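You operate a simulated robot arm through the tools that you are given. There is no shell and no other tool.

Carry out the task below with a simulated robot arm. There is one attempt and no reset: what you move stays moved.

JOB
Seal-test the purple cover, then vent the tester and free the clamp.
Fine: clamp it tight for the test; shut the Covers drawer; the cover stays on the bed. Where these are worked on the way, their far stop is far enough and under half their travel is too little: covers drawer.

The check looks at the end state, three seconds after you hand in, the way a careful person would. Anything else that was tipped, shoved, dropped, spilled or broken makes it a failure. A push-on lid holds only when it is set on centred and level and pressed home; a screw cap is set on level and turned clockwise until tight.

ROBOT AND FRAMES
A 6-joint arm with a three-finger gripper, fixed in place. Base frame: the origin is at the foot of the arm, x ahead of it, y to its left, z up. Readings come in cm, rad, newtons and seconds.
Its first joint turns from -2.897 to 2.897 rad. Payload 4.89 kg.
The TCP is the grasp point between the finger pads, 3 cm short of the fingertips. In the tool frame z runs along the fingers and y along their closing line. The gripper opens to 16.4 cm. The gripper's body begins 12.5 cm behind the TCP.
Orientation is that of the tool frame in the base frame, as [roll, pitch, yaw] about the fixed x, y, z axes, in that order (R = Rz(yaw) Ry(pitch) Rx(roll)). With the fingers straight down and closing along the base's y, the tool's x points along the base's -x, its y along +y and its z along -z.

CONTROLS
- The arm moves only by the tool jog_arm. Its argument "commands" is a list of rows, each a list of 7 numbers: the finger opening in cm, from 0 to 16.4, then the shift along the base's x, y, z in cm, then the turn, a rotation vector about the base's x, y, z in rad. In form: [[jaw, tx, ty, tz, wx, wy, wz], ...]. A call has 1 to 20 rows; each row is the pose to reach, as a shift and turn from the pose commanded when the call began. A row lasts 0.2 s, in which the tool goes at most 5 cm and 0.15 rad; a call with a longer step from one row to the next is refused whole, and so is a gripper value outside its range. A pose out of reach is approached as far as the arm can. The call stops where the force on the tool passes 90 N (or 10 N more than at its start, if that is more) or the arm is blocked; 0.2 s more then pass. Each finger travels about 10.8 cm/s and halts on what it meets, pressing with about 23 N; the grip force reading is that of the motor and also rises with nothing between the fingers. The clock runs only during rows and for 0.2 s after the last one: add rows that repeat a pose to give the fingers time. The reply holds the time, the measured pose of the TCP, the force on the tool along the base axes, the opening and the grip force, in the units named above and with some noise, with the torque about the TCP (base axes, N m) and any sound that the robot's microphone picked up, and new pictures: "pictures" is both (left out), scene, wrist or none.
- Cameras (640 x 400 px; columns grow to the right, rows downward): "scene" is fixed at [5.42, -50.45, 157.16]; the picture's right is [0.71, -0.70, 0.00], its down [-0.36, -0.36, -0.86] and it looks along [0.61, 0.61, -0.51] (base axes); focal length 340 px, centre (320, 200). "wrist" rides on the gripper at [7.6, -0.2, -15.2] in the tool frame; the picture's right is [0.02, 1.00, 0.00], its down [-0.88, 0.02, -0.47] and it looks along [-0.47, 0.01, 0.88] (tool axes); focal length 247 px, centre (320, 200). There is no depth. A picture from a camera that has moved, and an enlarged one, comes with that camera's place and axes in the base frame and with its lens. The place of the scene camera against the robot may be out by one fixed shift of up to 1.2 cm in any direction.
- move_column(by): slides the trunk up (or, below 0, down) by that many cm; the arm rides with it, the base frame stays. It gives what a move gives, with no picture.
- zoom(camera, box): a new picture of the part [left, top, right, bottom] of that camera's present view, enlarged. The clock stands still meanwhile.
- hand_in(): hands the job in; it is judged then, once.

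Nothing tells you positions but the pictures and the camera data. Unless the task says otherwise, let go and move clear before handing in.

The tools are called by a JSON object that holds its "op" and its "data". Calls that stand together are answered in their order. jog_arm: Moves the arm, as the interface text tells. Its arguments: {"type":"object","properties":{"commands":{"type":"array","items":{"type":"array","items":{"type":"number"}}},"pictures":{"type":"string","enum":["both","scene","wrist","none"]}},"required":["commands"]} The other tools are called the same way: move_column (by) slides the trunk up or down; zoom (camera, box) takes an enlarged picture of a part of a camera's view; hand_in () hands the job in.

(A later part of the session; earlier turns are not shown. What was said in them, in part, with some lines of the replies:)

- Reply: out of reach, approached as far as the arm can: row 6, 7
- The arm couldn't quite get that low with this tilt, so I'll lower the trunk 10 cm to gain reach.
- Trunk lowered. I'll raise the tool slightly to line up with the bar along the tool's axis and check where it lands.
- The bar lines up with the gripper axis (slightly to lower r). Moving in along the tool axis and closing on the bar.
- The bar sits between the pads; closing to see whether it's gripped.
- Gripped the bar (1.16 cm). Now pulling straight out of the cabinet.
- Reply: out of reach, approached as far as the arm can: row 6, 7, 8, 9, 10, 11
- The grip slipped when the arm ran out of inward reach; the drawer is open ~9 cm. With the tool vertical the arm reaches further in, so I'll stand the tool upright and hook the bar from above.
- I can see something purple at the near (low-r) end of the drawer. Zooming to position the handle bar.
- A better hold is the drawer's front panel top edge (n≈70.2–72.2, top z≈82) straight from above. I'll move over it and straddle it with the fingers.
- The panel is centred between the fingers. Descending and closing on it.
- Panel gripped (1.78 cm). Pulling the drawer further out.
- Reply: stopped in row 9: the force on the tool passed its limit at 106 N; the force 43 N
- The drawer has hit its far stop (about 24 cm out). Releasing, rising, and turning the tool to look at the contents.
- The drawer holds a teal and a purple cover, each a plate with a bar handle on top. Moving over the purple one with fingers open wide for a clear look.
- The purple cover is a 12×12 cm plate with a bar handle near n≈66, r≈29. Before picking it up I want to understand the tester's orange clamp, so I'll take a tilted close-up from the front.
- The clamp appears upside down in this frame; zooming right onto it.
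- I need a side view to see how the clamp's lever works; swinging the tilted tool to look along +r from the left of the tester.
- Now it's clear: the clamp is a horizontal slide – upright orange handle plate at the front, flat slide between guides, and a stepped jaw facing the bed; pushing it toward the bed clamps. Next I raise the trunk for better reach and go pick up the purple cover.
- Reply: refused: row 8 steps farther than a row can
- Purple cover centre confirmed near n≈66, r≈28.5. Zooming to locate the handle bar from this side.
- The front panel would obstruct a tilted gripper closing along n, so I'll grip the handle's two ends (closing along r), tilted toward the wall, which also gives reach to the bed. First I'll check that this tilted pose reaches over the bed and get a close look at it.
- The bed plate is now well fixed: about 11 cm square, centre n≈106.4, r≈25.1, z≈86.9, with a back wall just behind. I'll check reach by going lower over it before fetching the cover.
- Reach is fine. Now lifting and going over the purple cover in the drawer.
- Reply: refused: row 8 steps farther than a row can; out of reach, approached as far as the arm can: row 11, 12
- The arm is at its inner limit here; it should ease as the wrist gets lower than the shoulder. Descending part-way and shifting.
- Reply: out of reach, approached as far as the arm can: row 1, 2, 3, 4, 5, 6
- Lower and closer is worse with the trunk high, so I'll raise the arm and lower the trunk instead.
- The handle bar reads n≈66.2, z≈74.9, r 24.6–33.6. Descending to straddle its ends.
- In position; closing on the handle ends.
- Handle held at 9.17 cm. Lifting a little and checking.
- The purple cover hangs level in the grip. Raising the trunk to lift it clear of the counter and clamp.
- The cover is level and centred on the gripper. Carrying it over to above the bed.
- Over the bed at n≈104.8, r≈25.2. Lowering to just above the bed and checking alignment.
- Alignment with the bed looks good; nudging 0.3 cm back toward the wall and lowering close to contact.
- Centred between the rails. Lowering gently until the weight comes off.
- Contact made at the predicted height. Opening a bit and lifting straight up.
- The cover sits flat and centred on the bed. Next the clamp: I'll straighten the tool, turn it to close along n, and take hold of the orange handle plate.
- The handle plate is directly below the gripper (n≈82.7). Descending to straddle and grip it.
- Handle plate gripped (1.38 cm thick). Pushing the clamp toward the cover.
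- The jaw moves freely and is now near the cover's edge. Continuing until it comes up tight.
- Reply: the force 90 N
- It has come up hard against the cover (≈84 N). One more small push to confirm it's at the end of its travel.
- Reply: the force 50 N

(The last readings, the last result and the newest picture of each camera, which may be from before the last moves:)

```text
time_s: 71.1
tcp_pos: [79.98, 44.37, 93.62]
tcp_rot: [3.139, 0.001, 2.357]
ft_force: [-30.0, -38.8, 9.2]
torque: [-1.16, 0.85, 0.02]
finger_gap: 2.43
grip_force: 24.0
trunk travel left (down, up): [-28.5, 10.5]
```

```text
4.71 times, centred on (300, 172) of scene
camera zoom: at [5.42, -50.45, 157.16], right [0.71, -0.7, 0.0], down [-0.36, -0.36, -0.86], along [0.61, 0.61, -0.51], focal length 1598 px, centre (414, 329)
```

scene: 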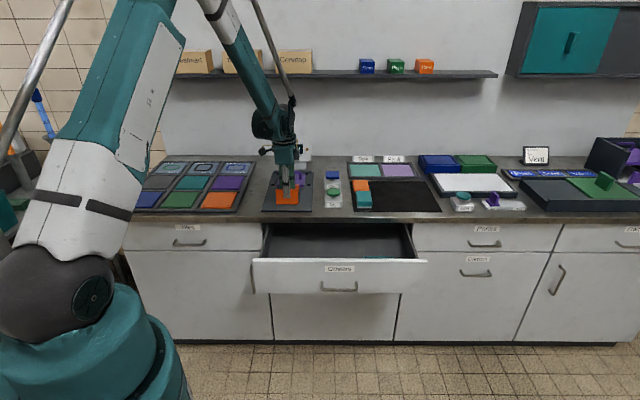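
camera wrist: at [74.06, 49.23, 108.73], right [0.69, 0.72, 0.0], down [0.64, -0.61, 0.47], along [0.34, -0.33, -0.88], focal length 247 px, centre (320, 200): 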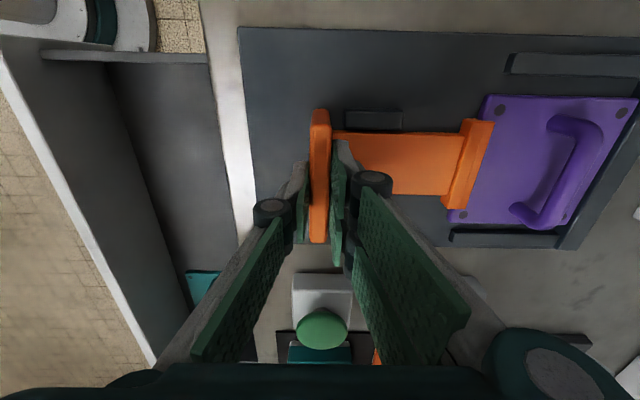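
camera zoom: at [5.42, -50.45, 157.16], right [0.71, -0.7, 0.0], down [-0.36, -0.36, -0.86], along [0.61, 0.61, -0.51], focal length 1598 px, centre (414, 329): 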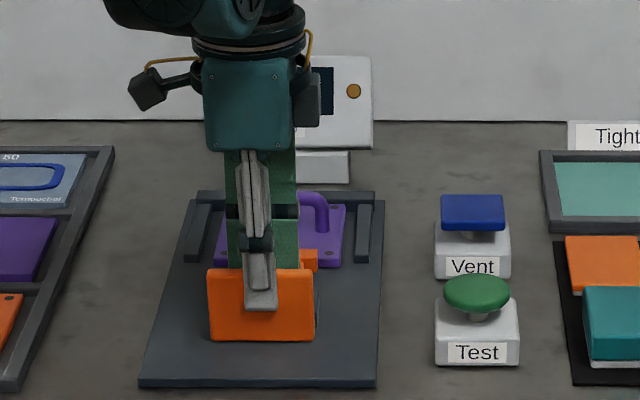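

The clamp no longer moves (the fingers yield instead). Releasing and rising to inspect.

{"op": "jog_arm", "data": {"commands": [[4, -0.3, -0.3, 0, 0, 0, 0], [5, -0.3, -0.3, 0, 0, 0, 0], [5, -0.3, -0.3, 0.5, 0, 0, 0], [5, -0.3, -0.3, 4.5, 0, 0, 0], [5, -0.3, -0.3, 9, 0, 0, 0], [5, -0.3, -0.3, 13, 0, 0, 0], [5, -0.3, -0.3, 13, 0, 0, 0]]}}

{"op": "zoom", "data": {"camera": "wrist", "box": [250, 20, 550, 200]}}

{"op": "zoom", "data": {"camera": "scene", "box": [250, 130, 350, 215]}}

```text
time_s: 72.7
tcp_pos: [79.82, 44.12, 106.59]
tcp_rot: [3.139, 0.0, 2.358]
ft_force: [-0.3, -0.1, 1.2]
torque: [0.09, -0.1, -0.01]
finger_gap: 5.01
grip_force: 0.0
trunk travel left (down, up): [-28.5, 10.5]
camera wrist: at [74.2, 49.32, 121.7], right [0.69, 0.72, 0.0], down [0.64, -0.61, 0.47], along [0.34, -0.33, -0.88], focal length 247 px, centre (320, 200)
```

scene: 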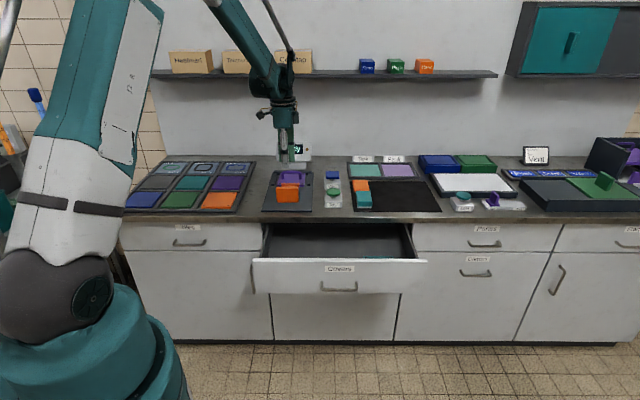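
wrist: 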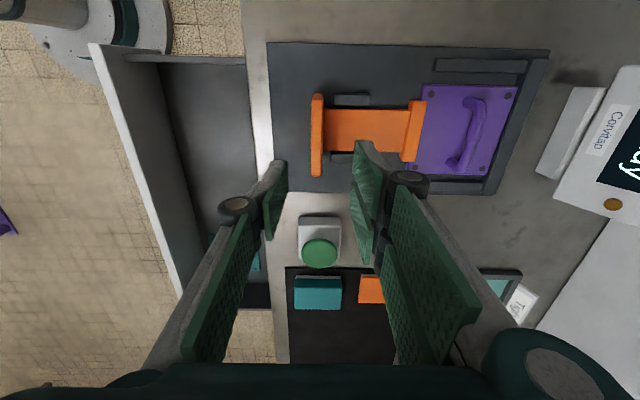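

```text
2.13 times, centred on (400, 110) of wrist
camera zoom: at [74.2, 49.32, 121.7], right [0.69, 0.72, 0.0], down [0.64, -0.61, 0.47], along [0.34, -0.33, -0.88], focal length 527 px, centre (149, 392)
```

zoom: 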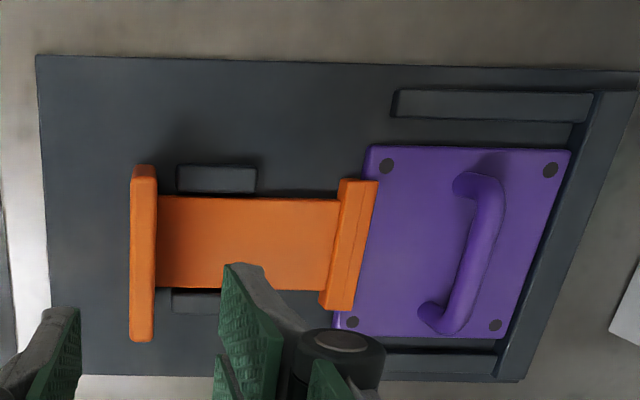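

```text
4.71 times, centred on (300, 172) of scene
camera zoom: at [5.42, -50.45, 157.16], right [0.71, -0.7, 0.0], down [-0.36, -0.36, -0.86], along [0.61, 0.61, -0.51], focal length 1598 px, centre (414, 329)
```

zoom: 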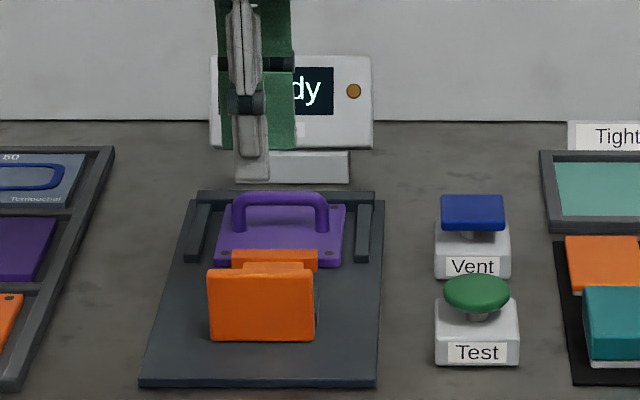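

The jaw lip overlaps the cover's front edge and the cover is seated against the back wall. Now moving over the green Test button with fingers closed and tool tilted.

{"op": "jog_arm", "data": {"commands": [[3, 2.6, -2.8, -1, 0.0707, -0.0707, 0], [1, 5.2, -5.5, -2, 0.1414, -0.1414, 0], [0, 7.8, -8.3, -3, 0.2121, -0.2121, 0], [0, 10.4, -11, -4.5, 0.2828, -0.2828, 0], [0, 13, -13.8, -6, 0.3536, -0.3536, 0], [0, 13, -13.8, -6, 0.3536, -0.3536, 0]]}}

{"op": "zoom", "data": {"camera": "scene", "box": [280, 140, 380, 215]}}

```text
time_s: 74.1
tcp_pos: [92.93, 30.26, 100.72]
tcp_rot: [2.638, 0.001, 2.358]
ft_force: [0.6, -0.2, -0.1]
torque: [0.09, 0.09, 0.0]
finger_gap: 0.01
grip_force: 22.6
trunk travel left (down, up): [-28.5, 10.5]
camera wrist: at [82.13, 30.37, 113.86], right [0.6, 0.64, 0.48], down [0.47, -0.77, 0.42], along [0.64, -0.03, -0.77], focal length 247 px, centre (320, 200)
```

scene: 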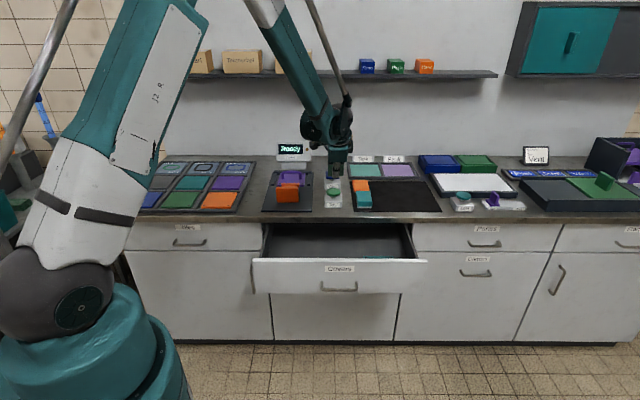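
wrist: 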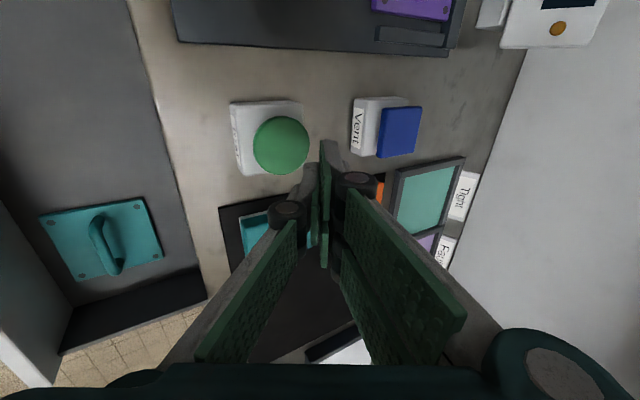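

```text
5.33 times, centred on (330, 178) of scene
camera zoom: at [5.42, -50.45, 157.16], right [0.71, -0.7, 0.0], down [-0.36, -0.36, -0.86], along [0.61, 0.61, -0.51], focal length 1811 px, centre (267, 320)
```

zoom: 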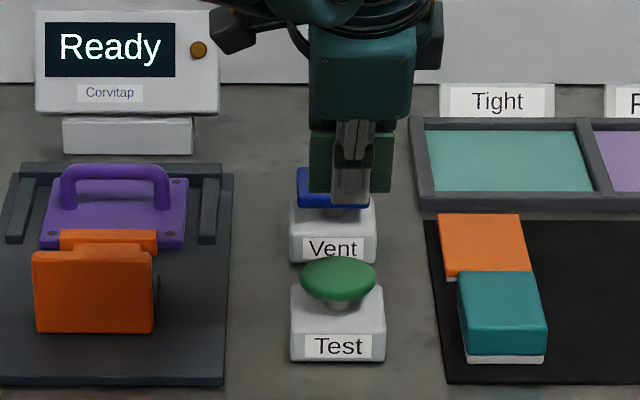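

Test button at n≈88.3, r≈43.9, z≈90. Lowering the fingertips onto it.

{"op": "jog_arm", "data": {"commands": [[0, -0.2, 0.4, -3, 0, 0, 0], [0, -0.2, 0.4, -5.5, 0, 0, 0], [0, -0.2, 0.4, -6.7, 0, 0, 0], [0, -0.2, 0.4, -6.7, 0, 0, 0]], "pictures": "wrist"}}

{"op": "zoom", "data": {"camera": "scene", "box": [280, 140, 380, 215]}}

```text
time_s: 75.1
tcp_pos: [92.64, 30.69, 93.87]
tcp_rot: [2.638, 0.001, 2.356]
ft_force: [-0.6, -0.2, 1.7]
torque: [0.0, 0.02, 0.01]
finger_gap: 0.0
grip_force: 23.0
trunk travel left (down, up): [-28.5, 10.5]
camera wrist: at [81.88, 30.86, 107.03], right [0.6, 0.64, 0.48], down [0.47, -0.77, 0.42], along [0.64, -0.03, -0.77], focal length 247 px, centre (320, 200)
```

wrist: 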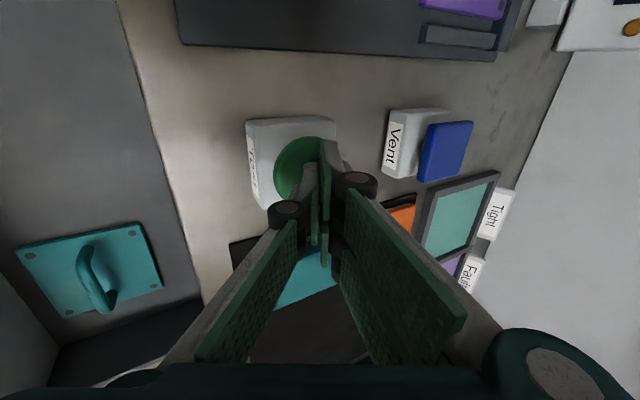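

```text
5.33 times, centred on (330, 178) of scene
camera zoom: at [5.42, -50.45, 157.16], right [0.71, -0.7, 0.0], down [-0.36, -0.36, -0.86], along [0.61, 0.61, -0.51], focal length 1811 px, centre (267, 320)
```

zoom: 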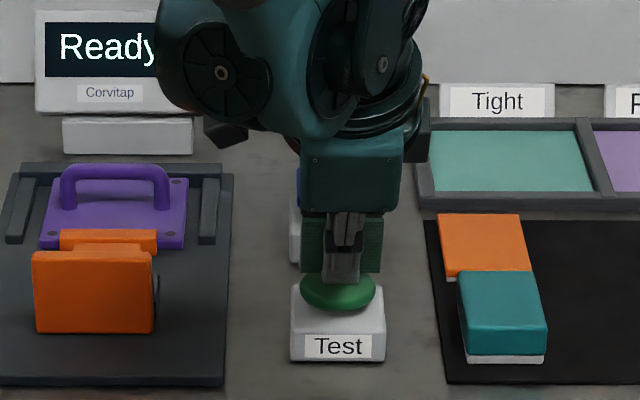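

Tips are just over the button; pressing down in small steps.

{"op": "jog_arm", "data": {"commands": [[0, -0.3, -0.3, -0.4, 0, 0, 0], [0, -0.3, -0.3, -0.8, 0, 0, 0], [0, -0.3, -0.3, -1.2, 0, 0, 0], [0, -0.3, -0.3, -1.6, 0, 0, 0], [0, -0.3, -0.3, -1.6, 0, 0, 0]], "pictures": "none"}}

{"op": "zoom", "data": {"camera": "scene", "box": [260, 135, 380, 215]}}

```text
time_s: 76.3
tcp_pos: [92.25, 30.55, 92.73]
tcp_rot: [2.636, 0.002, 2.356]
ft_force: [15.7, 1.0, 69.9]
torque: [0.26, -0.64, -0.04]
finger_gap: 0.0
grip_force: 23.1
trunk travel left (down, up): [-28.5, 10.5]
heard: click
```

```text
5.00 times, centred on (320, 175) of scene
camera zoom: at [5.42, -50.45, 157.16], right [0.71, -0.7, 0.0], down [-0.36, -0.36, -0.86], along [0.61, 0.61, -0.51], focal length 1698 px, centre (320, 325)
```

zoom: 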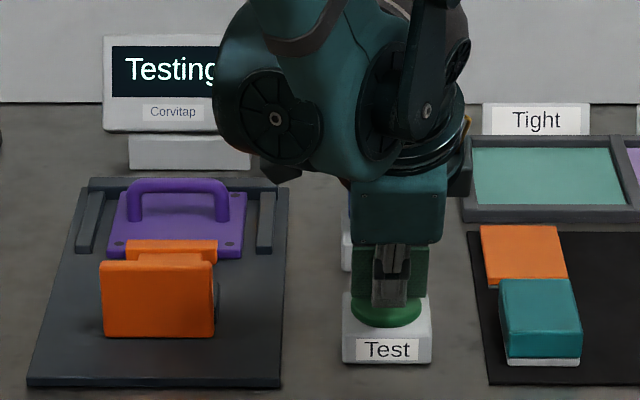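

Click – the display shows "Testing". Releasing the button and waiting above while the test runs.

{"op": "jog_arm", "data": {"commands": [[0, 0, 0, 2.5, 0, 0, 0], [0, -1, -1, 6, 0.05, -0.05, 0], [0, -2, -2, 10, 0.1, -0.1, 0], [0, -3, -3, 13, 0.15, -0.15, 0], [0, -4, -4, 13, 0.2, -0.2, 0], [0, -4, -4, 13, 0.212, -0.212, 0], [0, -4, -4, 13, 0.212, -0.212, 0], [0, -4, -4, 13, 0.212, -0.212, 0]]}}

{"op": "zoom", "data": {"camera": "scene", "box": [260, 135, 380, 215]}}

```text
time_s: 78.1
tcp_pos: [88.24, 26.43, 105.2]
tcp_rot: [2.34, 0.002, 2.357]
ft_force: [-1.0, -0.1, 0.3]
torque: [0.03, 0.01, 0.02]
finger_gap: 0.0
grip_force: 23.2
trunk travel left (down, up): [-28.5, 10.5]
camera wrist: at [74.97, 24.02, 115.61], right [0.48, 0.51, 0.72], down [0.39, -0.85, 0.34], along [0.79, 0.12, -0.6], focal length 247 px, centre (320, 200)
```

scene: 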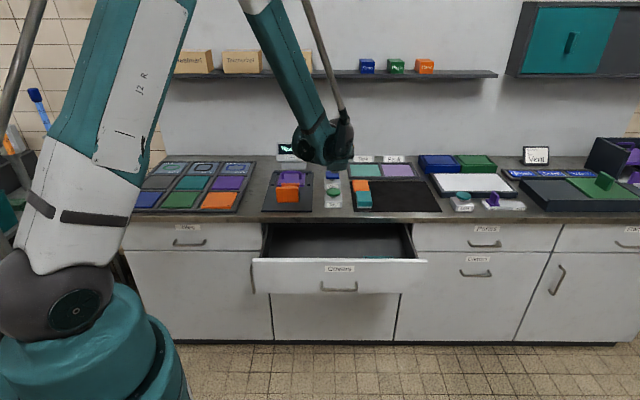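
wrist: 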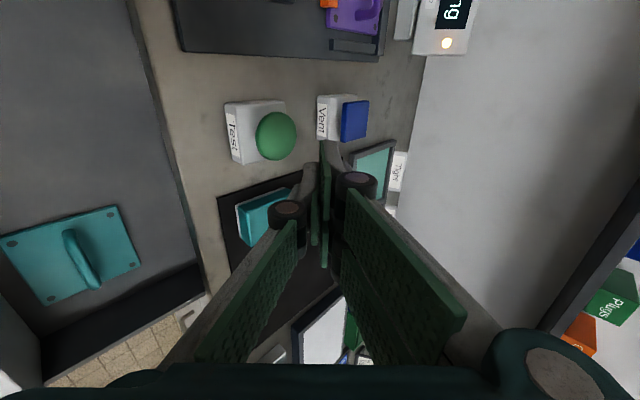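

```text
5.00 times, centred on (320, 175) of scene
camera zoom: at [5.42, -50.45, 157.16], right [0.71, -0.7, 0.0], down [-0.36, -0.36, -0.86], along [0.61, 0.61, -0.51], focal length 1698 px, centre (320, 325)
```

zoom: 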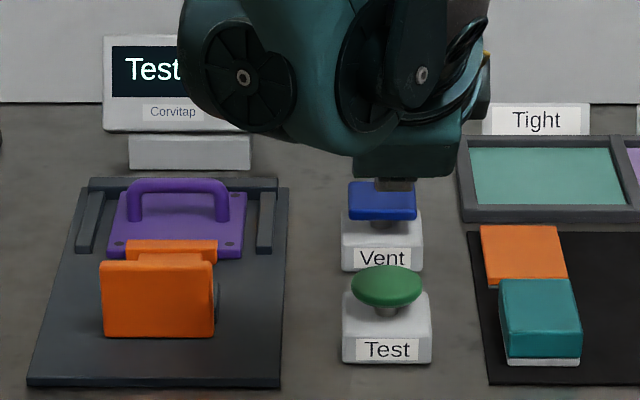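

Test still running (lamp lit). Waiting in place.

{"op": "jog_arm", "data": {"commands": [[0, 0, 0, 0, 0, 0, 0], [0, 0, 0, 0, 0, 0, 0], [0, 0, 0, 0, 0, 0, 0], [0, 0, 0, 0, 0, 0, 0], [0, 0, 0, 0, 0, 0, 0], [0, 0, 0, 0, 0, 0, 0], [0, 0, 0, 0, 0, 0, 0], [0, 0, 0, 0, 0, 0, 0], [0, 0, 0, 0, 0, 0, 0], [0, 0, 0, 0, 0, 0, 0], [0, 0, 0, 0, 0, 0, 0], [0, 0, 0, 0, 0, 0, 0], [0, 0, 0, 0, 0, 0, 0], [0, 0, 0, 0, 0, 0, 0], [0, 0, 0, 0, 0, 0, 0]], "pictures": "none"}}

{"op": "zoom", "data": {"camera": "wrist", "box": [320, 0, 500, 150]}}

```text
time_s: 81.3
tcp_pos: [88.24, 26.59, 105.19]
tcp_rot: [2.34, 0.002, 2.357]
ft_force: [0.2, 0.6, 0.1]
torque: [-0.04, -0.01, 0.04]
finger_gap: 0.0
grip_force: 23.2
trunk travel left (down, up): [-28.5, 10.5]
```

```text
2.67 times, centred on (410, 75) of wrist
camera zoom: at [74.96, 24.02, 115.61], right [0.48, 0.51, 0.72], down [0.39, -0.85, 0.34], along [0.79, 0.12, -0.6], focal length 659 px, centre (80, 533)
```

zoom: 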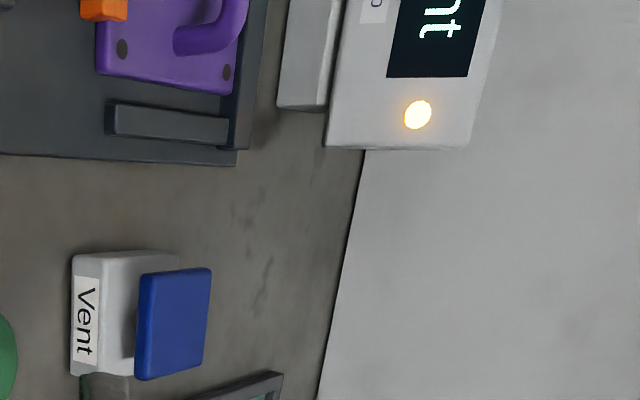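

{"op": "zoom", "data": {"camera": "scene", "box": [270, 135, 350, 175]}}

```text
8.00 times, centred on (310, 155) of scene
camera zoom: at [5.42, -50.45, 157.16], right [0.71, -0.7, 0.0], down [-0.36, -0.36, -0.86], along [0.61, 0.61, -0.51], focal length 2716 px, centre (400, 560)
```

zoom: 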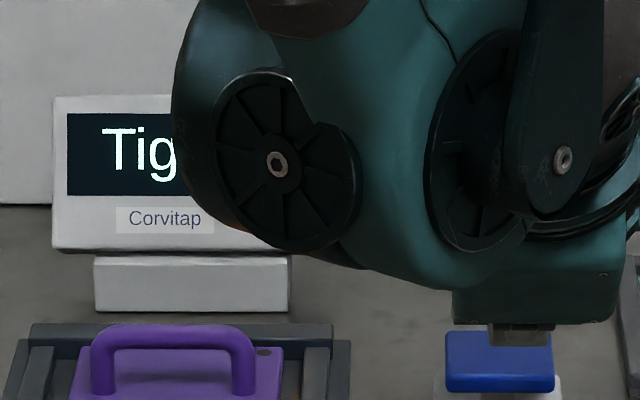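

The display reads "Tight" – test passed. Now moving over the blue Vent button with the tilted tool.

{"op": "jog_arm", "data": {"commands": [[0, 3, 3, -0.5, 0, 0, 0], [0, 6, 6, -1, 0, 0, 0], [0, 9, 9, -1.5, 0, 0, 0], [0, 12, 12, -2, 0, 0, 0], [0, 14.6, 14.4, -3, 0, 0, 0], [0, 14.8, 14.6, -6, 0, 0, 0], [0, 14.8, 14.6, -6, 0, 0, 0]]}}

{"op": "zoom", "data": {"camera": "wrist", "box": [200, 80, 440, 260]}}

{"op": "zoom", "data": {"camera": "scene", "box": [260, 135, 380, 215]}}

```text
time_s: 82.9
tcp_pos: [103.3, 41.01, 99.08]
tcp_rot: [2.34, 0.002, 2.357]
ft_force: [0.6, 0.3, -0.8]
torque: [0.0, 0.03, 0.06]
finger_gap: 0.0
grip_force: 22.6
trunk travel left (down, up): [-28.5, 10.5]
camera wrist: at [90.03, 38.51, 109.58], right [0.48, 0.51, 0.72], down [0.39, -0.85, 0.34], along [0.79, 0.12, -0.6], focal length 247 px, centre (320, 200)
```

scene: 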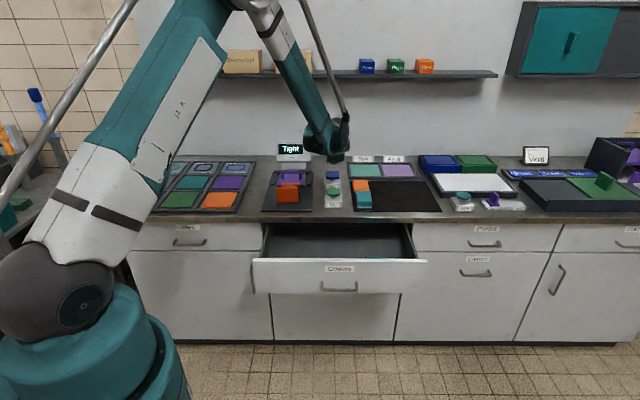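
wrist: 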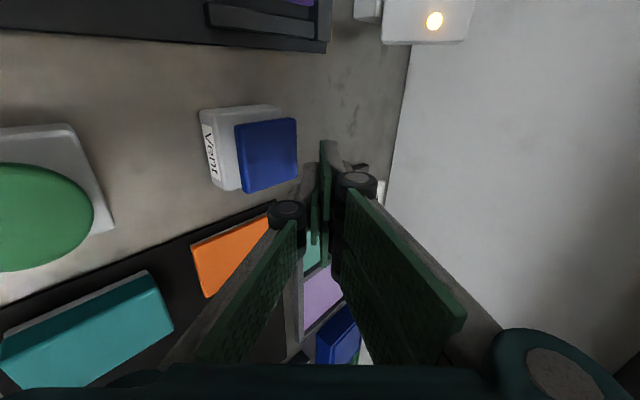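

```text
2.22 times, centred on (320, 170) of wrist
camera zoom: at [90.03, 38.51, 109.58], right [0.48, 0.51, 0.72], down [0.39, -0.85, 0.34], along [0.79, 0.12, -0.6], focal length 549 px, centre (320, 267)
```

zoom: 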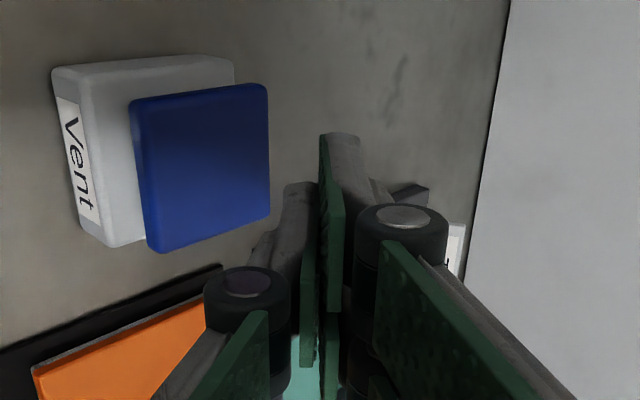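

```text
5.00 times, centred on (320, 175) of scene
camera zoom: at [5.42, -50.45, 157.16], right [0.71, -0.7, 0.0], down [-0.36, -0.36, -0.86], along [0.61, 0.61, -0.51], focal length 1698 px, centre (320, 325)
```

zoom: 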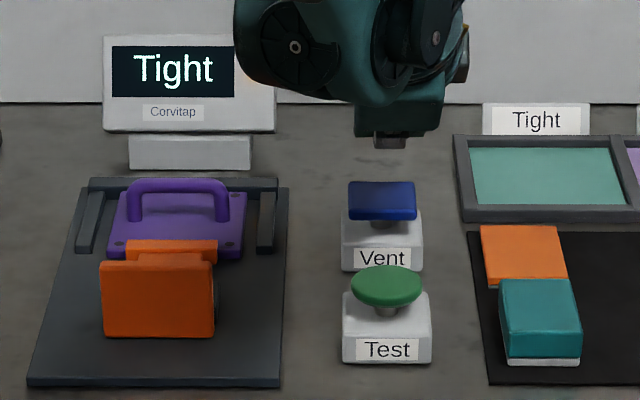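

Vent button top is at n≈103.8, r≈43.7, z≈90 – directly below the tips. Lowering and pressing.

{"op": "jog_arm", "data": {"commands": [[0, -0.1, 0.3, -2.5, 0, 0, 0], [0, -0.1, 0.3, -5, 0, 0, 0], [0, -0.1, 0.3, -5, 0, 0, 0]], "pictures": "wrist"}}

{"op": "zoom", "data": {"camera": "scene", "box": [260, 135, 380, 215]}}

```text
time_s: 83.7
tcp_pos: [103.08, 41.29, 94.2]
tcp_rot: [2.338, 0.002, 2.357]
ft_force: [0.9, 0.3, 1.7]
torque: [0.05, -0.01, 0.05]
finger_gap: 0.0
grip_force: 23.2
trunk travel left (down, up): [-28.5, 10.5]
camera wrist: at [89.82, 38.83, 104.59], right [0.48, 0.51, 0.72], down [0.39, -0.85, 0.34], along [0.79, 0.12, -0.6], focal length 247 px, centre (320, 200)
```

wrist: 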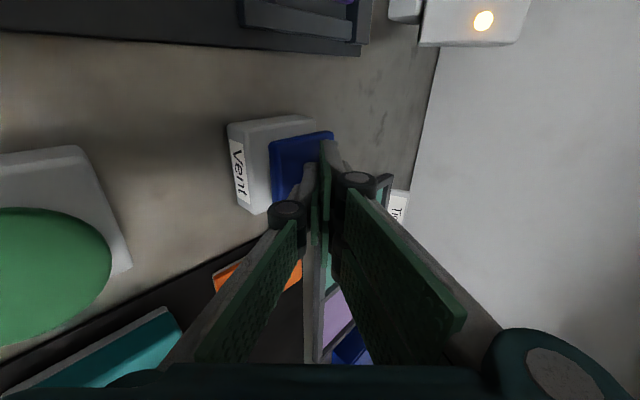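

```text
5.00 times, centred on (320, 175) of scene
camera zoom: at [5.42, -50.45, 157.16], right [0.71, -0.7, 0.0], down [-0.36, -0.36, -0.86], along [0.61, 0.61, -0.51], focal length 1698 px, centre (320, 325)
```

zoom: 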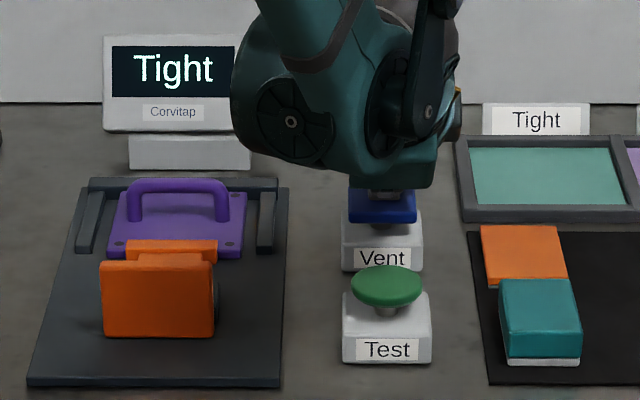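

{"op": "jog_arm", "data": {"commands": [[0, -0.4, -0.4, -0.5, 0, 0, 0], [0, -0.4, -0.4, -1.0, 0, 0, 0], [0, -0.4, -0.4, -1.4, 0, 0, 0], [0, -0.4, -0.4, -1.8, 0, 0, 0], [0, -0.4, -0.4, -2.2, 0, 0, 0], [0, -0.4, -0.4, -2.2, 0, 0, 0]], "pictures": "none"}}

{"op": "zoom", "data": {"camera": "scene", "box": [260, 135, 380, 215]}}

```text
time_s: 85.1
tcp_pos: [102.48, 40.88, 92.33]
tcp_rot: [2.336, 0.004, 2.357]
ft_force: [18.6, 8.1, 69.5]
torque: [0.72, -0.92, -0.04]
finger_gap: 0.02
grip_force: 23.3
trunk travel left (down, up): [-28.5, 10.5]
heard: click
```

```text
5.00 times, centred on (320, 175) of scene
camera zoom: at [5.42, -50.45, 157.16], right [0.71, -0.7, 0.0], down [-0.36, -0.36, -0.86], along [0.61, 0.61, -0.51], focal length 1698 px, centre (320, 325)
```

zoom: 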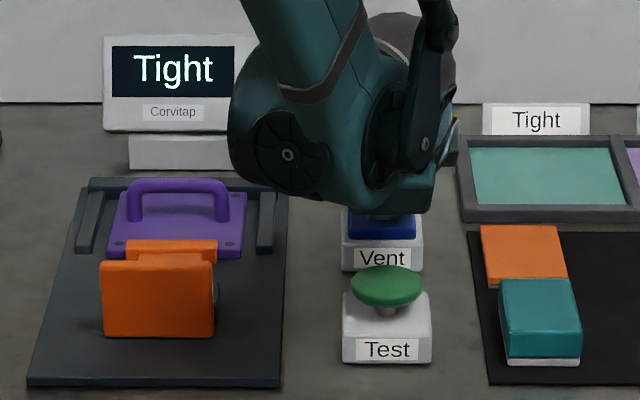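

Vent clicked. Lifting off and retreating, then checking the lamp/display.

{"op": "jog_arm", "data": {"commands": [[0, 0, 0, 3, 0, 0, 0], [0, -0.5, -0.5, 7.5, 0, 0, 0], [0, -3, -3, 10, 0, 0, 0], [0, -6, -6, 12, 0, 0, 0], [0, -9, -9, 13, 0, 0, 0], [0, -12, -12, 14, 0, 0, 0], [0, -12, -12, 14, 0, 0, 0]]}}

{"op": "zoom", "data": {"camera": "wrist", "box": [300, 0, 500, 150]}}

{"op": "zoom", "data": {"camera": "scene", "box": [260, 135, 380, 215]}}

```text
time_s: 86.7
tcp_pos: [90.75, 28.85, 106.07]
tcp_rot: [2.338, 0.001, 2.357]
ft_force: [-0.6, -0.5, 0.5]
torque: [0.01, -0.03, -0.03]
finger_gap: 0.0
grip_force: 23.0
trunk travel left (down, up): [-28.5, 10.5]
camera wrist: at [77.33, 26.4, 116.45], right [0.47, 0.51, 0.72], down [0.39, -0.85, 0.34], along [0.79, 0.12, -0.6], focal length 247 px, centre (320, 200)
```

scene: 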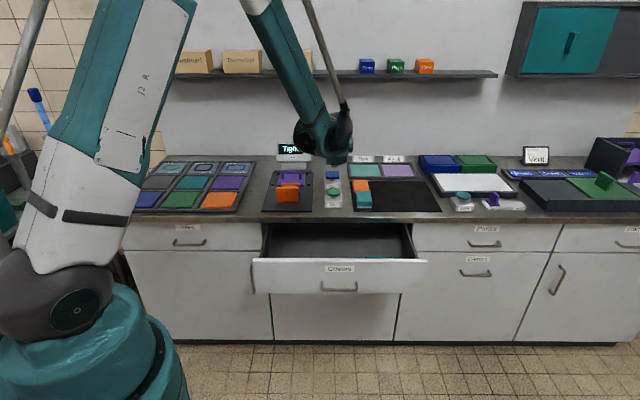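
wrist: 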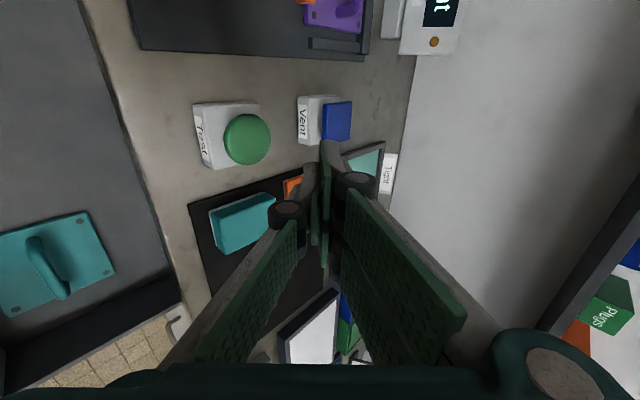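

```text
2.67 times, centred on (400, 75) of wrist
camera zoom: at [77.33, 26.4, 116.45], right [0.47, 0.51, 0.72], down [0.39, -0.85, 0.34], along [0.79, 0.12, -0.6], focal length 659 px, centre (107, 533)
```

zoom: 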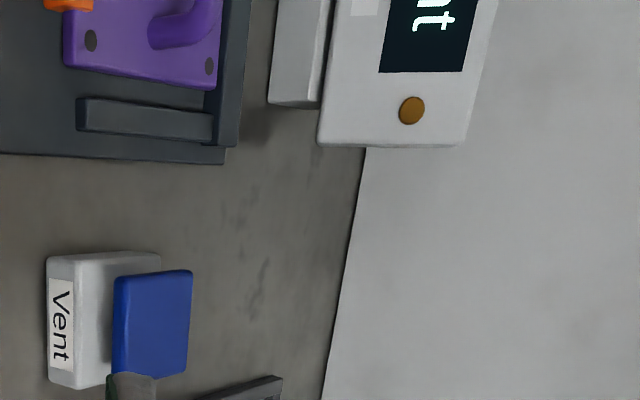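

```text
5.00 times, centred on (320, 175) of scene
camera zoom: at [5.42, -50.45, 157.16], right [0.71, -0.7, 0.0], down [-0.36, -0.36, -0.86], along [0.61, 0.61, -0.51], focal length 1698 px, centre (320, 325)
```

zoom: 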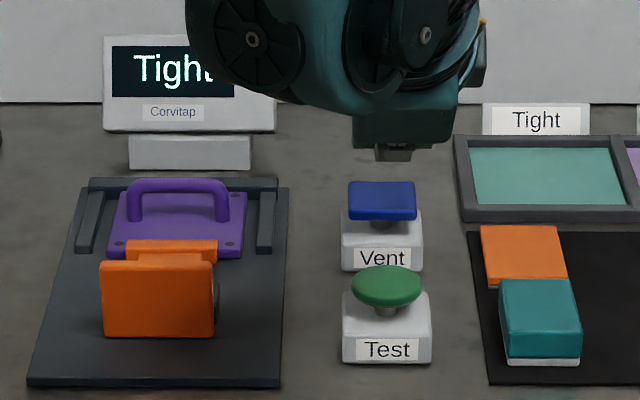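

The lamp is off – vented. Now to free the clamp: straightening the tool over the orange handle plate again.

{"op": "jog_arm", "data": {"commands": [[0, -1.9, 2.5, 0.2, -0.0947, 0.0947, 0], [0, -3.8, 5, 0.4, -0.1894, 0.1894, 0], [2, -5.7, 7.5, 0.6, -0.2841, 0.2841, 0], [4, -7.6, 10, 0.8, -0.3788, 0.3788, 0], [5, -9.5, 12.6, 1, -0.4735, 0.4735, 0], [5, -11.4, 15.1, 1, -0.568, 0.568, 0], [5, -11.4, 15.1, 1, -0.568, 0.568, 0]], "pictures": "wrist"}}

{"op": "zoom", "data": {"camera": "wrist", "box": [250, 20, 550, 200]}}

```text
time_s: 88.3
tcp_pos: [79.36, 44.24, 106.95]
tcp_rot: [-3.14, 0.002, 2.358]
ft_force: [-0.6, 1.8, -0.8]
torque: [-0.14, 0.01, 0.02]
finger_gap: 4.99
grip_force: 0.1
trunk travel left (down, up): [-28.5, 10.5]
camera wrist: at [73.81, 49.46, 122.1], right [0.69, 0.72, 0.0], down [0.64, -0.61, 0.47], along [0.34, -0.33, -0.88], focal length 247 px, centre (320, 200)
```

wrist: 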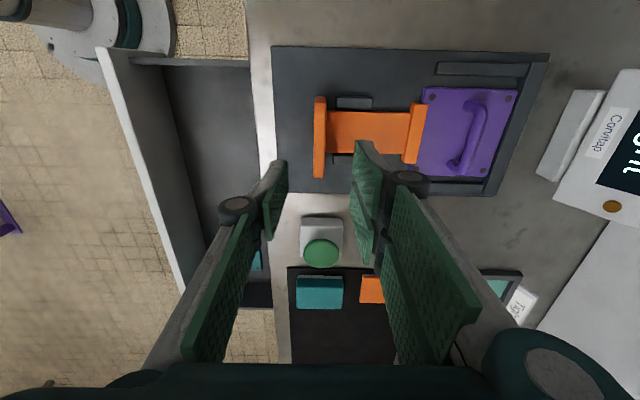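

```text
2.13 times, centred on (400, 110) of wrist
camera zoom: at [73.81, 49.46, 122.1], right [0.69, 0.72, 0.0], down [0.64, -0.61, 0.47], along [0.34, -0.33, -0.88], focal length 527 px, centre (149, 392)
```

zoom: 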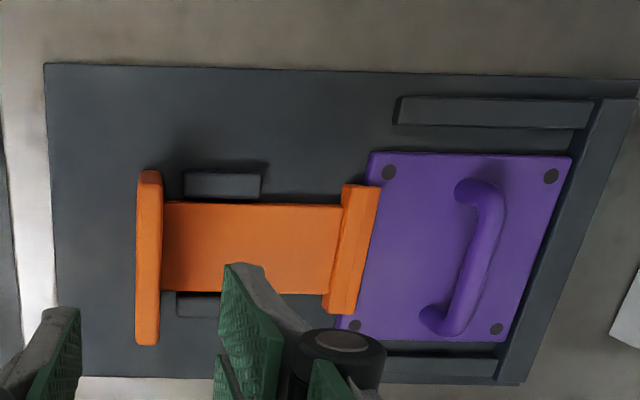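

Aligned with the plate. Descending, gripping, and pulling the clamp back to its start.

{"op": "jog_arm", "data": {"commands": [[5, 0, 0, -4.5, 0, 0, 0], [5, 0, 0, -9, 0, 0, 0], [5, 0, 0, -12, 0, 0, 0], [5, 0, 0, -13.4, 0, 0, 0], [5, 0, 0, -13.4, 0, 0, 0], [0.5, 0, 0, -13.4, 0, 0, 0], [0.5, 0, 0, -13.4, 0, 0, 0], [0.5, 0, 0, -13.4, 0, 0, 0]], "pictures": "none"}}

{"op": "jog_arm", "data": {"commands": [[0.5, -0.35, -0.35, 0, 0, 0, 0], [0.5, -0.8, -0.8, 0, 0, 0, 0], [0.5, -1.3, -1.3, 0, 0, 0, 0], [0.5, -1.8, -1.8, 0, 0, 0, 0], [0.5, -2.3, -2.3, 0, 0, 0, 0], [0.5, -2.8, -2.8, 0, 0, 0, 0], [0.5, -3.2, -3.2, 0, 0, 0, 0], [0.5, -3.2, -3.2, 0, 0, 0, 0]]}}

{"op": "zoom", "data": {"camera": "wrist", "box": [250, 20, 640, 270]}}

```text
time_s: 90.1
tcp_pos: [79.29, 43.91, 93.74]
tcp_rot: [-3.14, 0.001, 2.359]
ft_force: [-2.2, -0.8, -4.4]
torque: [-0.13, -0.08, -0.36]
finger_gap: 1.38
grip_force: 44.9
trunk travel left (down, up): [-28.5, 10.5]
```

```text
time_s: 91.9
tcp_pos: [76.16, 40.83, 93.5]
tcp_rot: [3.141, 0.001, 2.358]
ft_force: [41.3, 8.5, 30.1]
torque: [0.32, -1.12, -0.43]
finger_gap: 1.39
grip_force: 44.6
trunk travel left (down, up): [-28.5, 10.5]
camera wrist: at [70.56, 46.08, 108.77], right [0.69, 0.72, 0.0], down [0.64, -0.61, 0.47], along [0.34, -0.33, -0.88], focal length 247 px, centre (320, 200)
```

scene: 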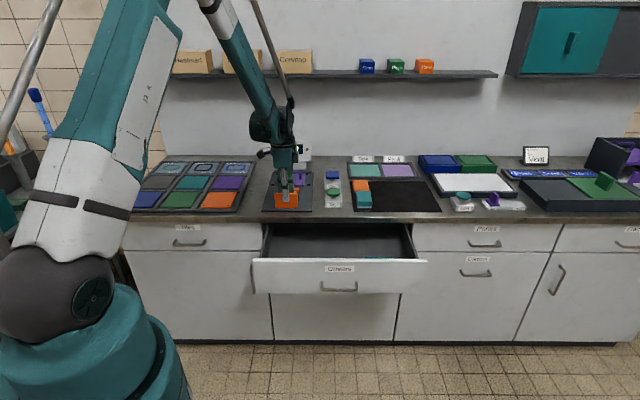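
wrist: 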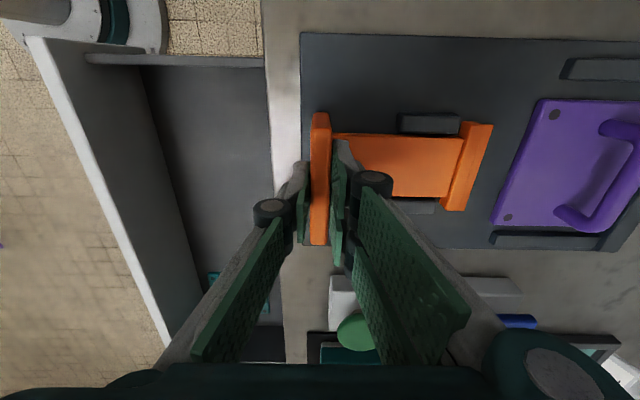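

```text
1.60 times, centred on (445, 145) of wrist
camera zoom: at [70.56, 46.08, 108.77], right [0.69, 0.72, 0.0], down [0.64, -0.61, 0.47], along [0.34, -0.33, -0.88], focal length 395 px, centre (120, 288)
```

zoom: 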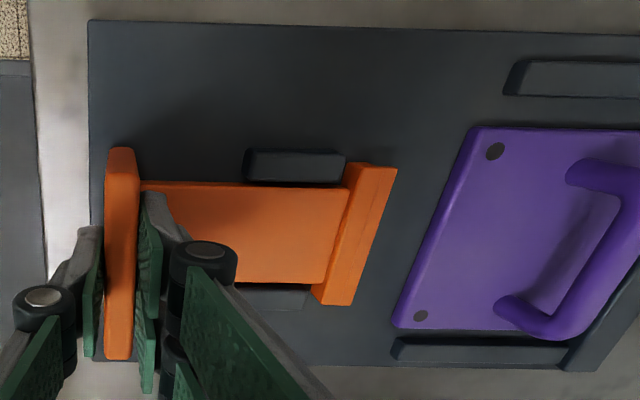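

The clamp is fully back and free, the cover stays put on the bed. Releasing, rising, and turning the tool for closing the drawer.

{"op": "jog_arm", "data": {"commands": [[3, 0, 0, 0, 0, 0, 0], [5, 0, 0, 0, 0, 0, 0], [5, 0, 0, 4.5, 0, 0, 0], [5, 0, 0, 9, 0, 0, 0], [5, 0, 0, 13, 0, 0, 0], [3, -0.5, -3, 14, 0, 0, 0.143], [2, -1, -6, 15, 0, 0, 0.286], [1, -1.5, -9, 16, 0, 0, 0.428], [0, -2, -12, 17, 0, 0, 0.571], [0, -2.5, -15, 17, 0, 0, 0.714], [0, -3, -18, 17, 0, 0, 0.857], [0, -3.5, -21, 17, 0, 0, 1.0], [0, -4, -24, 17, 0, 0, 1.142], [0, -5, -27, 17, 0, 0, 1.285], [0, -6, -30, 17, 0, 0, 1.428], [0, -7.5, -33, 17, 0, 0, 1.57], [0, -9, -36, 17, 0, 0, 1.57], [0, -9.9, -38.5, 17, 0, 0, 1.57], [0, -9.9, -38.5, 17, 0, 0, 1.57]]}}

```text
time_s: 95.9
tcp_pos: [65.96, 2.19, 110.6]
tcp_rot: [-3.139, 0.0, -2.356]
ft_force: [-0.5, -0.7, 0.4]
torque: [0.0, -0.11, 0.0]
finger_gap: 0.0
grip_force: 23.4
trunk travel left (down, up): [-28.5, 10.5]
camera wrist: at [60.66, -3.38, 125.79], right [-0.72, 0.69, 0.0], down [0.61, 0.64, 0.47], along [0.33, 0.34, -0.88], focal length 247 px, centre (320, 200)
```

scene: 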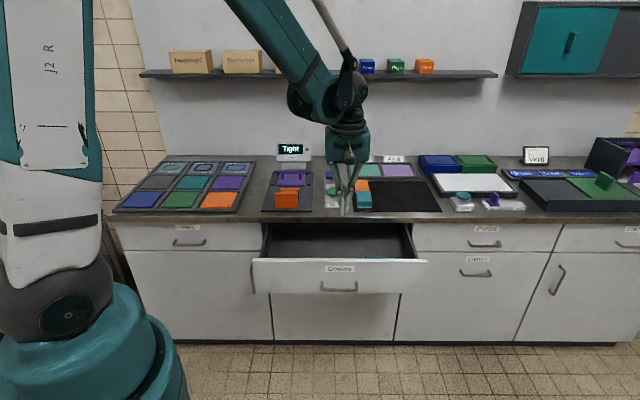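
wrist: 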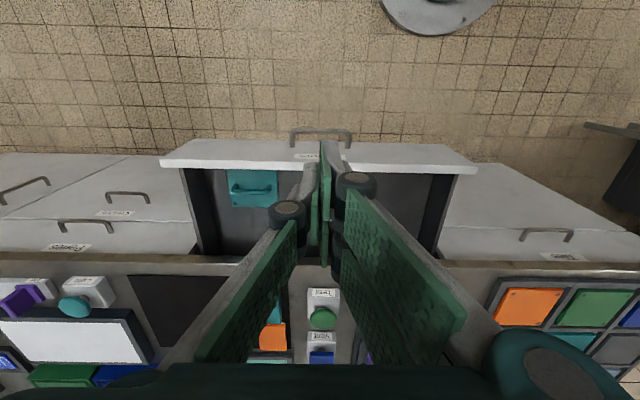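

Positioned in front of the open drawer at r≈45. Lowering the trunk, then the arm, to get in front of the handle bar.

{"op": "move_column", "data": {"by": -26}}

{"op": "jog_arm", "data": {"commands": [[0, 0, 0, -3.5, 0, 0, 0], [0, 0, 0, -7, 0, 0, 0], [0, 0, 0, -10.6, 0, 0, 0], [0, 0, 0, -10.6, 0, 0, 0]]}}

```text
time_s: 98.6
tcp_pos: [66.1, 2.17, 84.72]
tcp_rot: [-3.141, 0.0, -2.356]
ft_force: [0.5, -0.2, -0.8]
torque: [0.03, 0.0, 0.01]
finger_gap: 0.01
grip_force: 23.7
trunk travel left (down, up): [-2.5, 36.5]
```

```text
time_s: 99.6
tcp_pos: [66.0, 2.31, 73.99]
tcp_rot: [-3.138, 0.0, -2.358]
ft_force: [0.3, 0.0, -0.5]
torque: [0.01, -0.06, -0.02]
finger_gap: 0.0
grip_force: 23.1
trunk travel left (down, up): [-2.5, 36.5]
camera wrist: at [60.54, -3.27, 89.09], right [-0.72, 0.69, 0.0], down [0.61, 0.64, 0.47], along [0.33, 0.34, -0.88], focal length 247 px, centre (320, 200)
```

scene: 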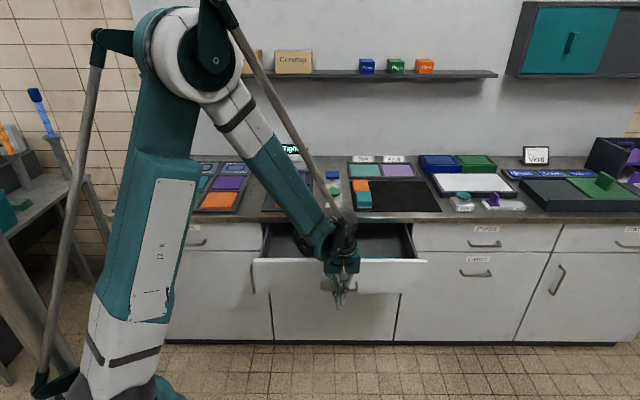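
wrist: 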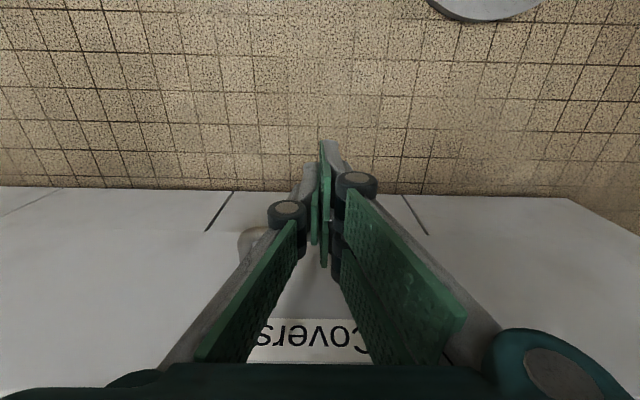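

In front of the handle bar. Pushing the drawer in.

{"op": "jog_arm", "data": {"commands": [[0, 0.8, 0.8, 0, 0, 0, 0], [0, 1.6, 1.6, 0, 0, 0, 0], [0, 2.8, 2.8, 0, 0, 0, 0], [0, 4.2, 4.2, 0, 0, 0, 0], [0, 5.6, 5.6, 0, 0, 0, 0], [0, 7, 7, 0, 0, 0, 0], [0, 8.4, 8.4, 0, 0, 0, 0], [0, 9.8, 9.8, 0, 0, 0, 0], [0, 11.2, 11.2, 0, 0, 0, 0], [0, 12.6, 12.6, 0, 0, 0, 0], [0, 14, 14, 0, 0, 0, 0], [0, 15.4, 15.4, 0, 0, 0, 0], [0, 16.6, 16.6, 0, 0, 0, 0], [0, 16.6, 16.6, 0, 0, 0, 0]]}}

```text
time_s: 102.6
tcp_pos: [82.79, 18.97, 74.11]
tcp_rot: [-3.14, 0.001, -2.355]
ft_force: [0.3, -0.4, 0.1]
torque: [0.03, 0.01, 0.02]
finger_gap: 0.0
grip_force: 22.9
trunk travel left (down, up): [-2.5, 36.5]
camera wrist: at [77.48, 13.36, 89.31], right [-0.72, 0.69, 0.0], down [0.61, 0.64, 0.47], along [0.33, 0.34, -0.88], focal length 247 px, centre (320, 200)
```

scene: 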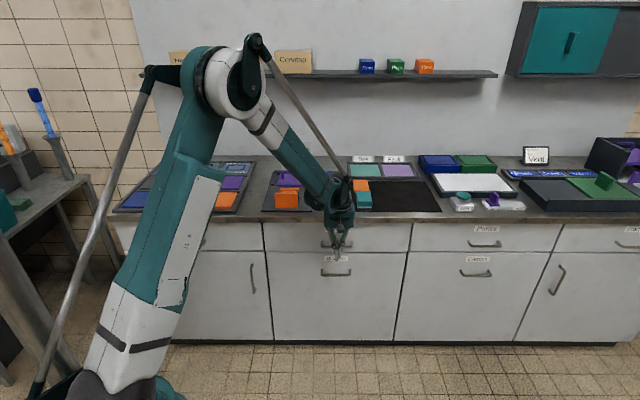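
wrist: 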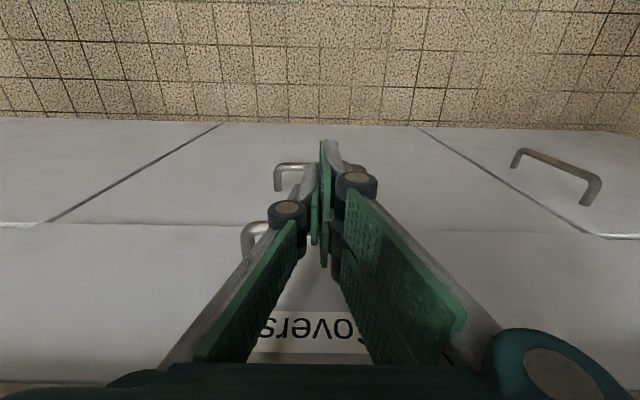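

Nearly closed. Continuing slowly until it seats.

{"op": "jog_arm", "data": {"commands": [[0, 0.4, 0.4, 0, 0, 0, 0], [0, 0.8, 0.8, 0, 0, 0, 0], [0, 1.2, 1.2, 0, 0, 0, 0], [0, 1.6, 1.6, 0, 0, 0, 0], [0, 1.9, 1.9, 0, 0, 0, 0], [0, 2.1, 2.1, 0, 0, 0, 0], [0, 2.1, 2.1, 0, 0, 0, 0]], "pictures": "wrist"}}

{"op": "zoom", "data": {"camera": "scene", "box": [240, 200, 440, 300]}}

```text
time_s: 103.5
tcp_pos: [83.58, 19.59, 73.99]
tcp_rot: [3.141, -0.01, -2.36]
ft_force: [-13.5, -13.8, -2.3]
torque: [0.06, 0.37, 0.02]
finger_gap: 0.0
grip_force: 22.5
trunk travel left (down, up): [-2.5, 36.5]
stopped in row 4: the force on the tool passed its limit at 102 N (the readings are from after the stop); the commanded pose is now the measured one
camera wrist: at [78.25, 14.16, 89.25], right [-0.72, 0.69, 0.0], down [0.61, 0.64, 0.46], along [0.32, 0.33, -0.89], focal length 247 px, centre (320, 200)
```

wrist: 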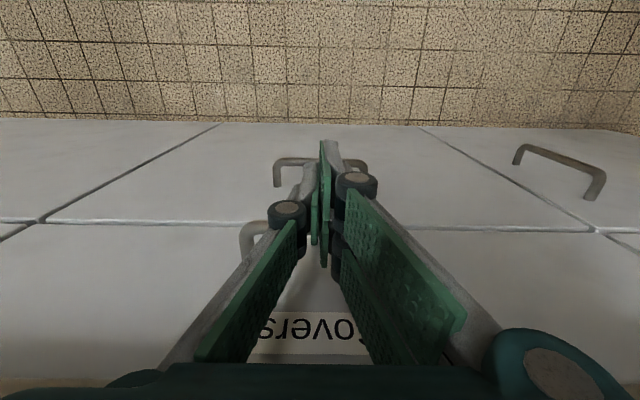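

```text
3.20 times, centred on (340, 250) of scene
camera zoom: at [5.42, -50.45, 157.16], right [0.71, -0.7, 0.0], down [-0.36, -0.36, -0.86], along [0.61, 0.61, -0.51], focal length 1086 px, centre (256, 40)
```

zoom: 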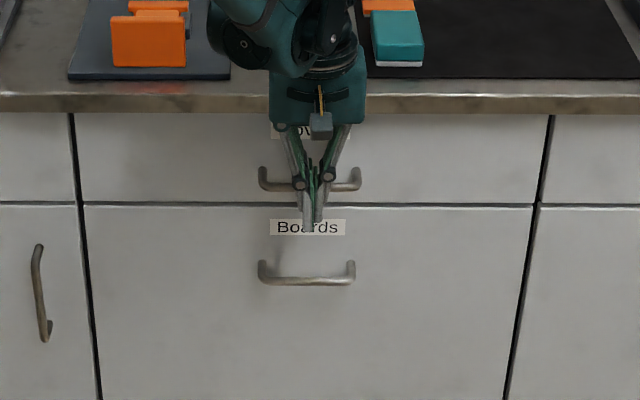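

The drawer is shut and flush. Backing off and rising clear for a final inspection.

{"op": "jog_arm", "data": {"commands": [[0, -1.5, -1.5, 0, 0, 0, 0], [0, -4, -4, 0, 0, 0, 0], [0, -5.5, -5.5, 2, 0, 0, 0], [0, -5.5, -5.5, 6.5, 0, 0, 0], [0, -5.5, -5.5, 11, 0, 0, 0], [0, -5.5, -5.5, 15.5, 0, 0, 0], [0, -5.5, -5.5, 20, 0, 0, 0], [0, -5.5, -5.5, 24.5, 0, 0, 0], [0, -5.5, -5.5, 29, 0, 0, 0], [0, -5.5, -5.5, 33, 0, 0, 0], [0, -5.5, -5.5, 33, 0, 0, 0]]}}

{"op": "zoom", "data": {"camera": "scene", "box": [240, 130, 440, 290]}}

{"op": "zoom", "data": {"camera": "scene", "box": [250, 135, 370, 215]}}

```text
time_s: 106.0
tcp_pos: [77.94, 14.34, 106.97]
tcp_rot: [3.141, -0.008, -2.358]
ft_force: [0.6, -0.3, -0.8]
torque: [-0.02, 0.04, 0.0]
finger_gap: 0.0
grip_force: 23.5
trunk travel left (down, up): [-2.5, 36.5]
camera wrist: at [72.65, 8.8, 122.24], right [-0.72, 0.69, 0.0], down [0.61, 0.64, 0.46], along [0.32, 0.34, -0.89], focal length 247 px, centre (320, 200)
```

scene: 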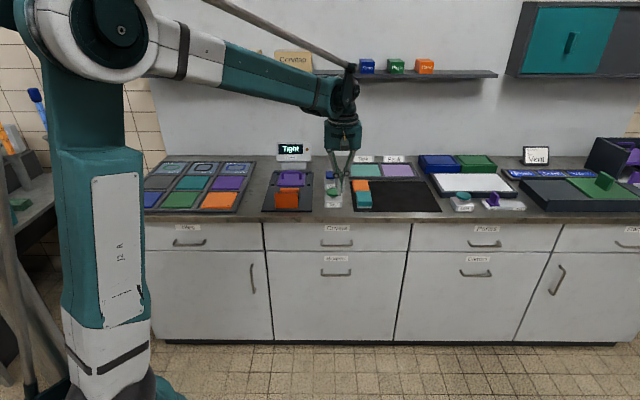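
wrist: 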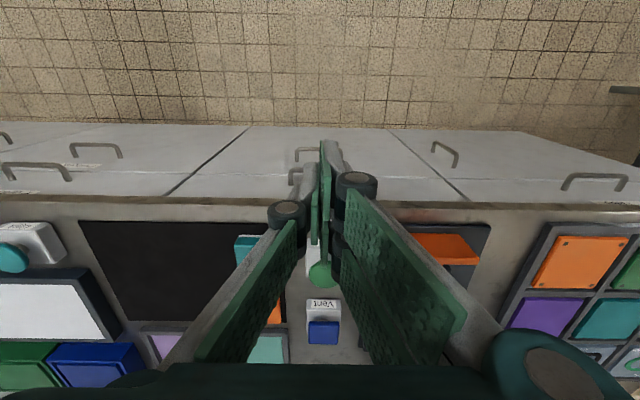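

```text
2.50 times, centred on (340, 210) of scene
camera zoom: at [5.42, -50.45, 157.16], right [0.71, -0.7, 0.0], down [-0.36, -0.36, -0.86], along [0.61, 0.61, -0.51], focal length 849 px, centre (270, 175)
```

zoom: 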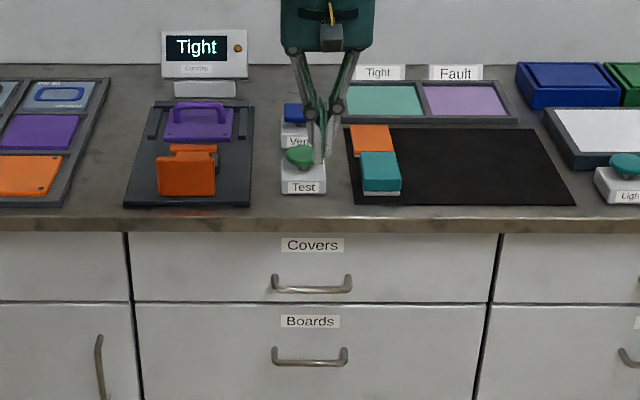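

```text
5.00 times, centred on (310, 175) of scene
camera zoom: at [5.42, -50.45, 157.16], right [0.71, -0.7, 0.0], down [-0.36, -0.36, -0.86], along [0.61, 0.61, -0.51], focal length 1698 px, centre (370, 325)
```

zoom: 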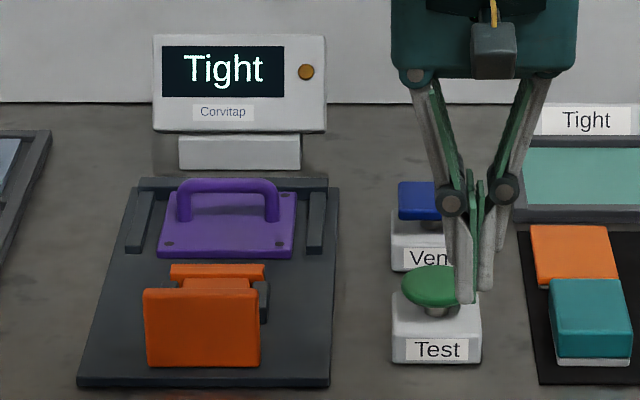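

The display reads "Tight", the lamp is off, the clamp is back and free, and the purple cover is on the bed. The Covers drawer is flush, nothing else has moved, and the arm is clear. Handing in.

{"op": "hand_in", "data": {}}

```text
The job is handed in.
```

The purple cover passed its seal test: the Corvitap display read "Tight". I've handed the job in; the reply didn't include a verdict.

- **Cover:** I took it from the Covers drawer and set it level on the bed, where it still sits.
- **Clamp:** I pushed it in until it stopped moving at about 84 N and ran the test. After venting, I pulled it back to its rear stop, so it is free.
- **Vent:** I pressed Vent after the result came up, heard the click, and the tester's lamp went out.
- **Drawer:** I pulled it out about 24 cm to what I took for its far stop, as the force passed the limit there. At the end I pushed it shut, flush with the drawers beside it. On the first pull my grip slipped off the handle, so I finished opening it by the top edge of the front panel.

In the final pictures nothing else looked moved or tipped, and the arm was clear of everything.
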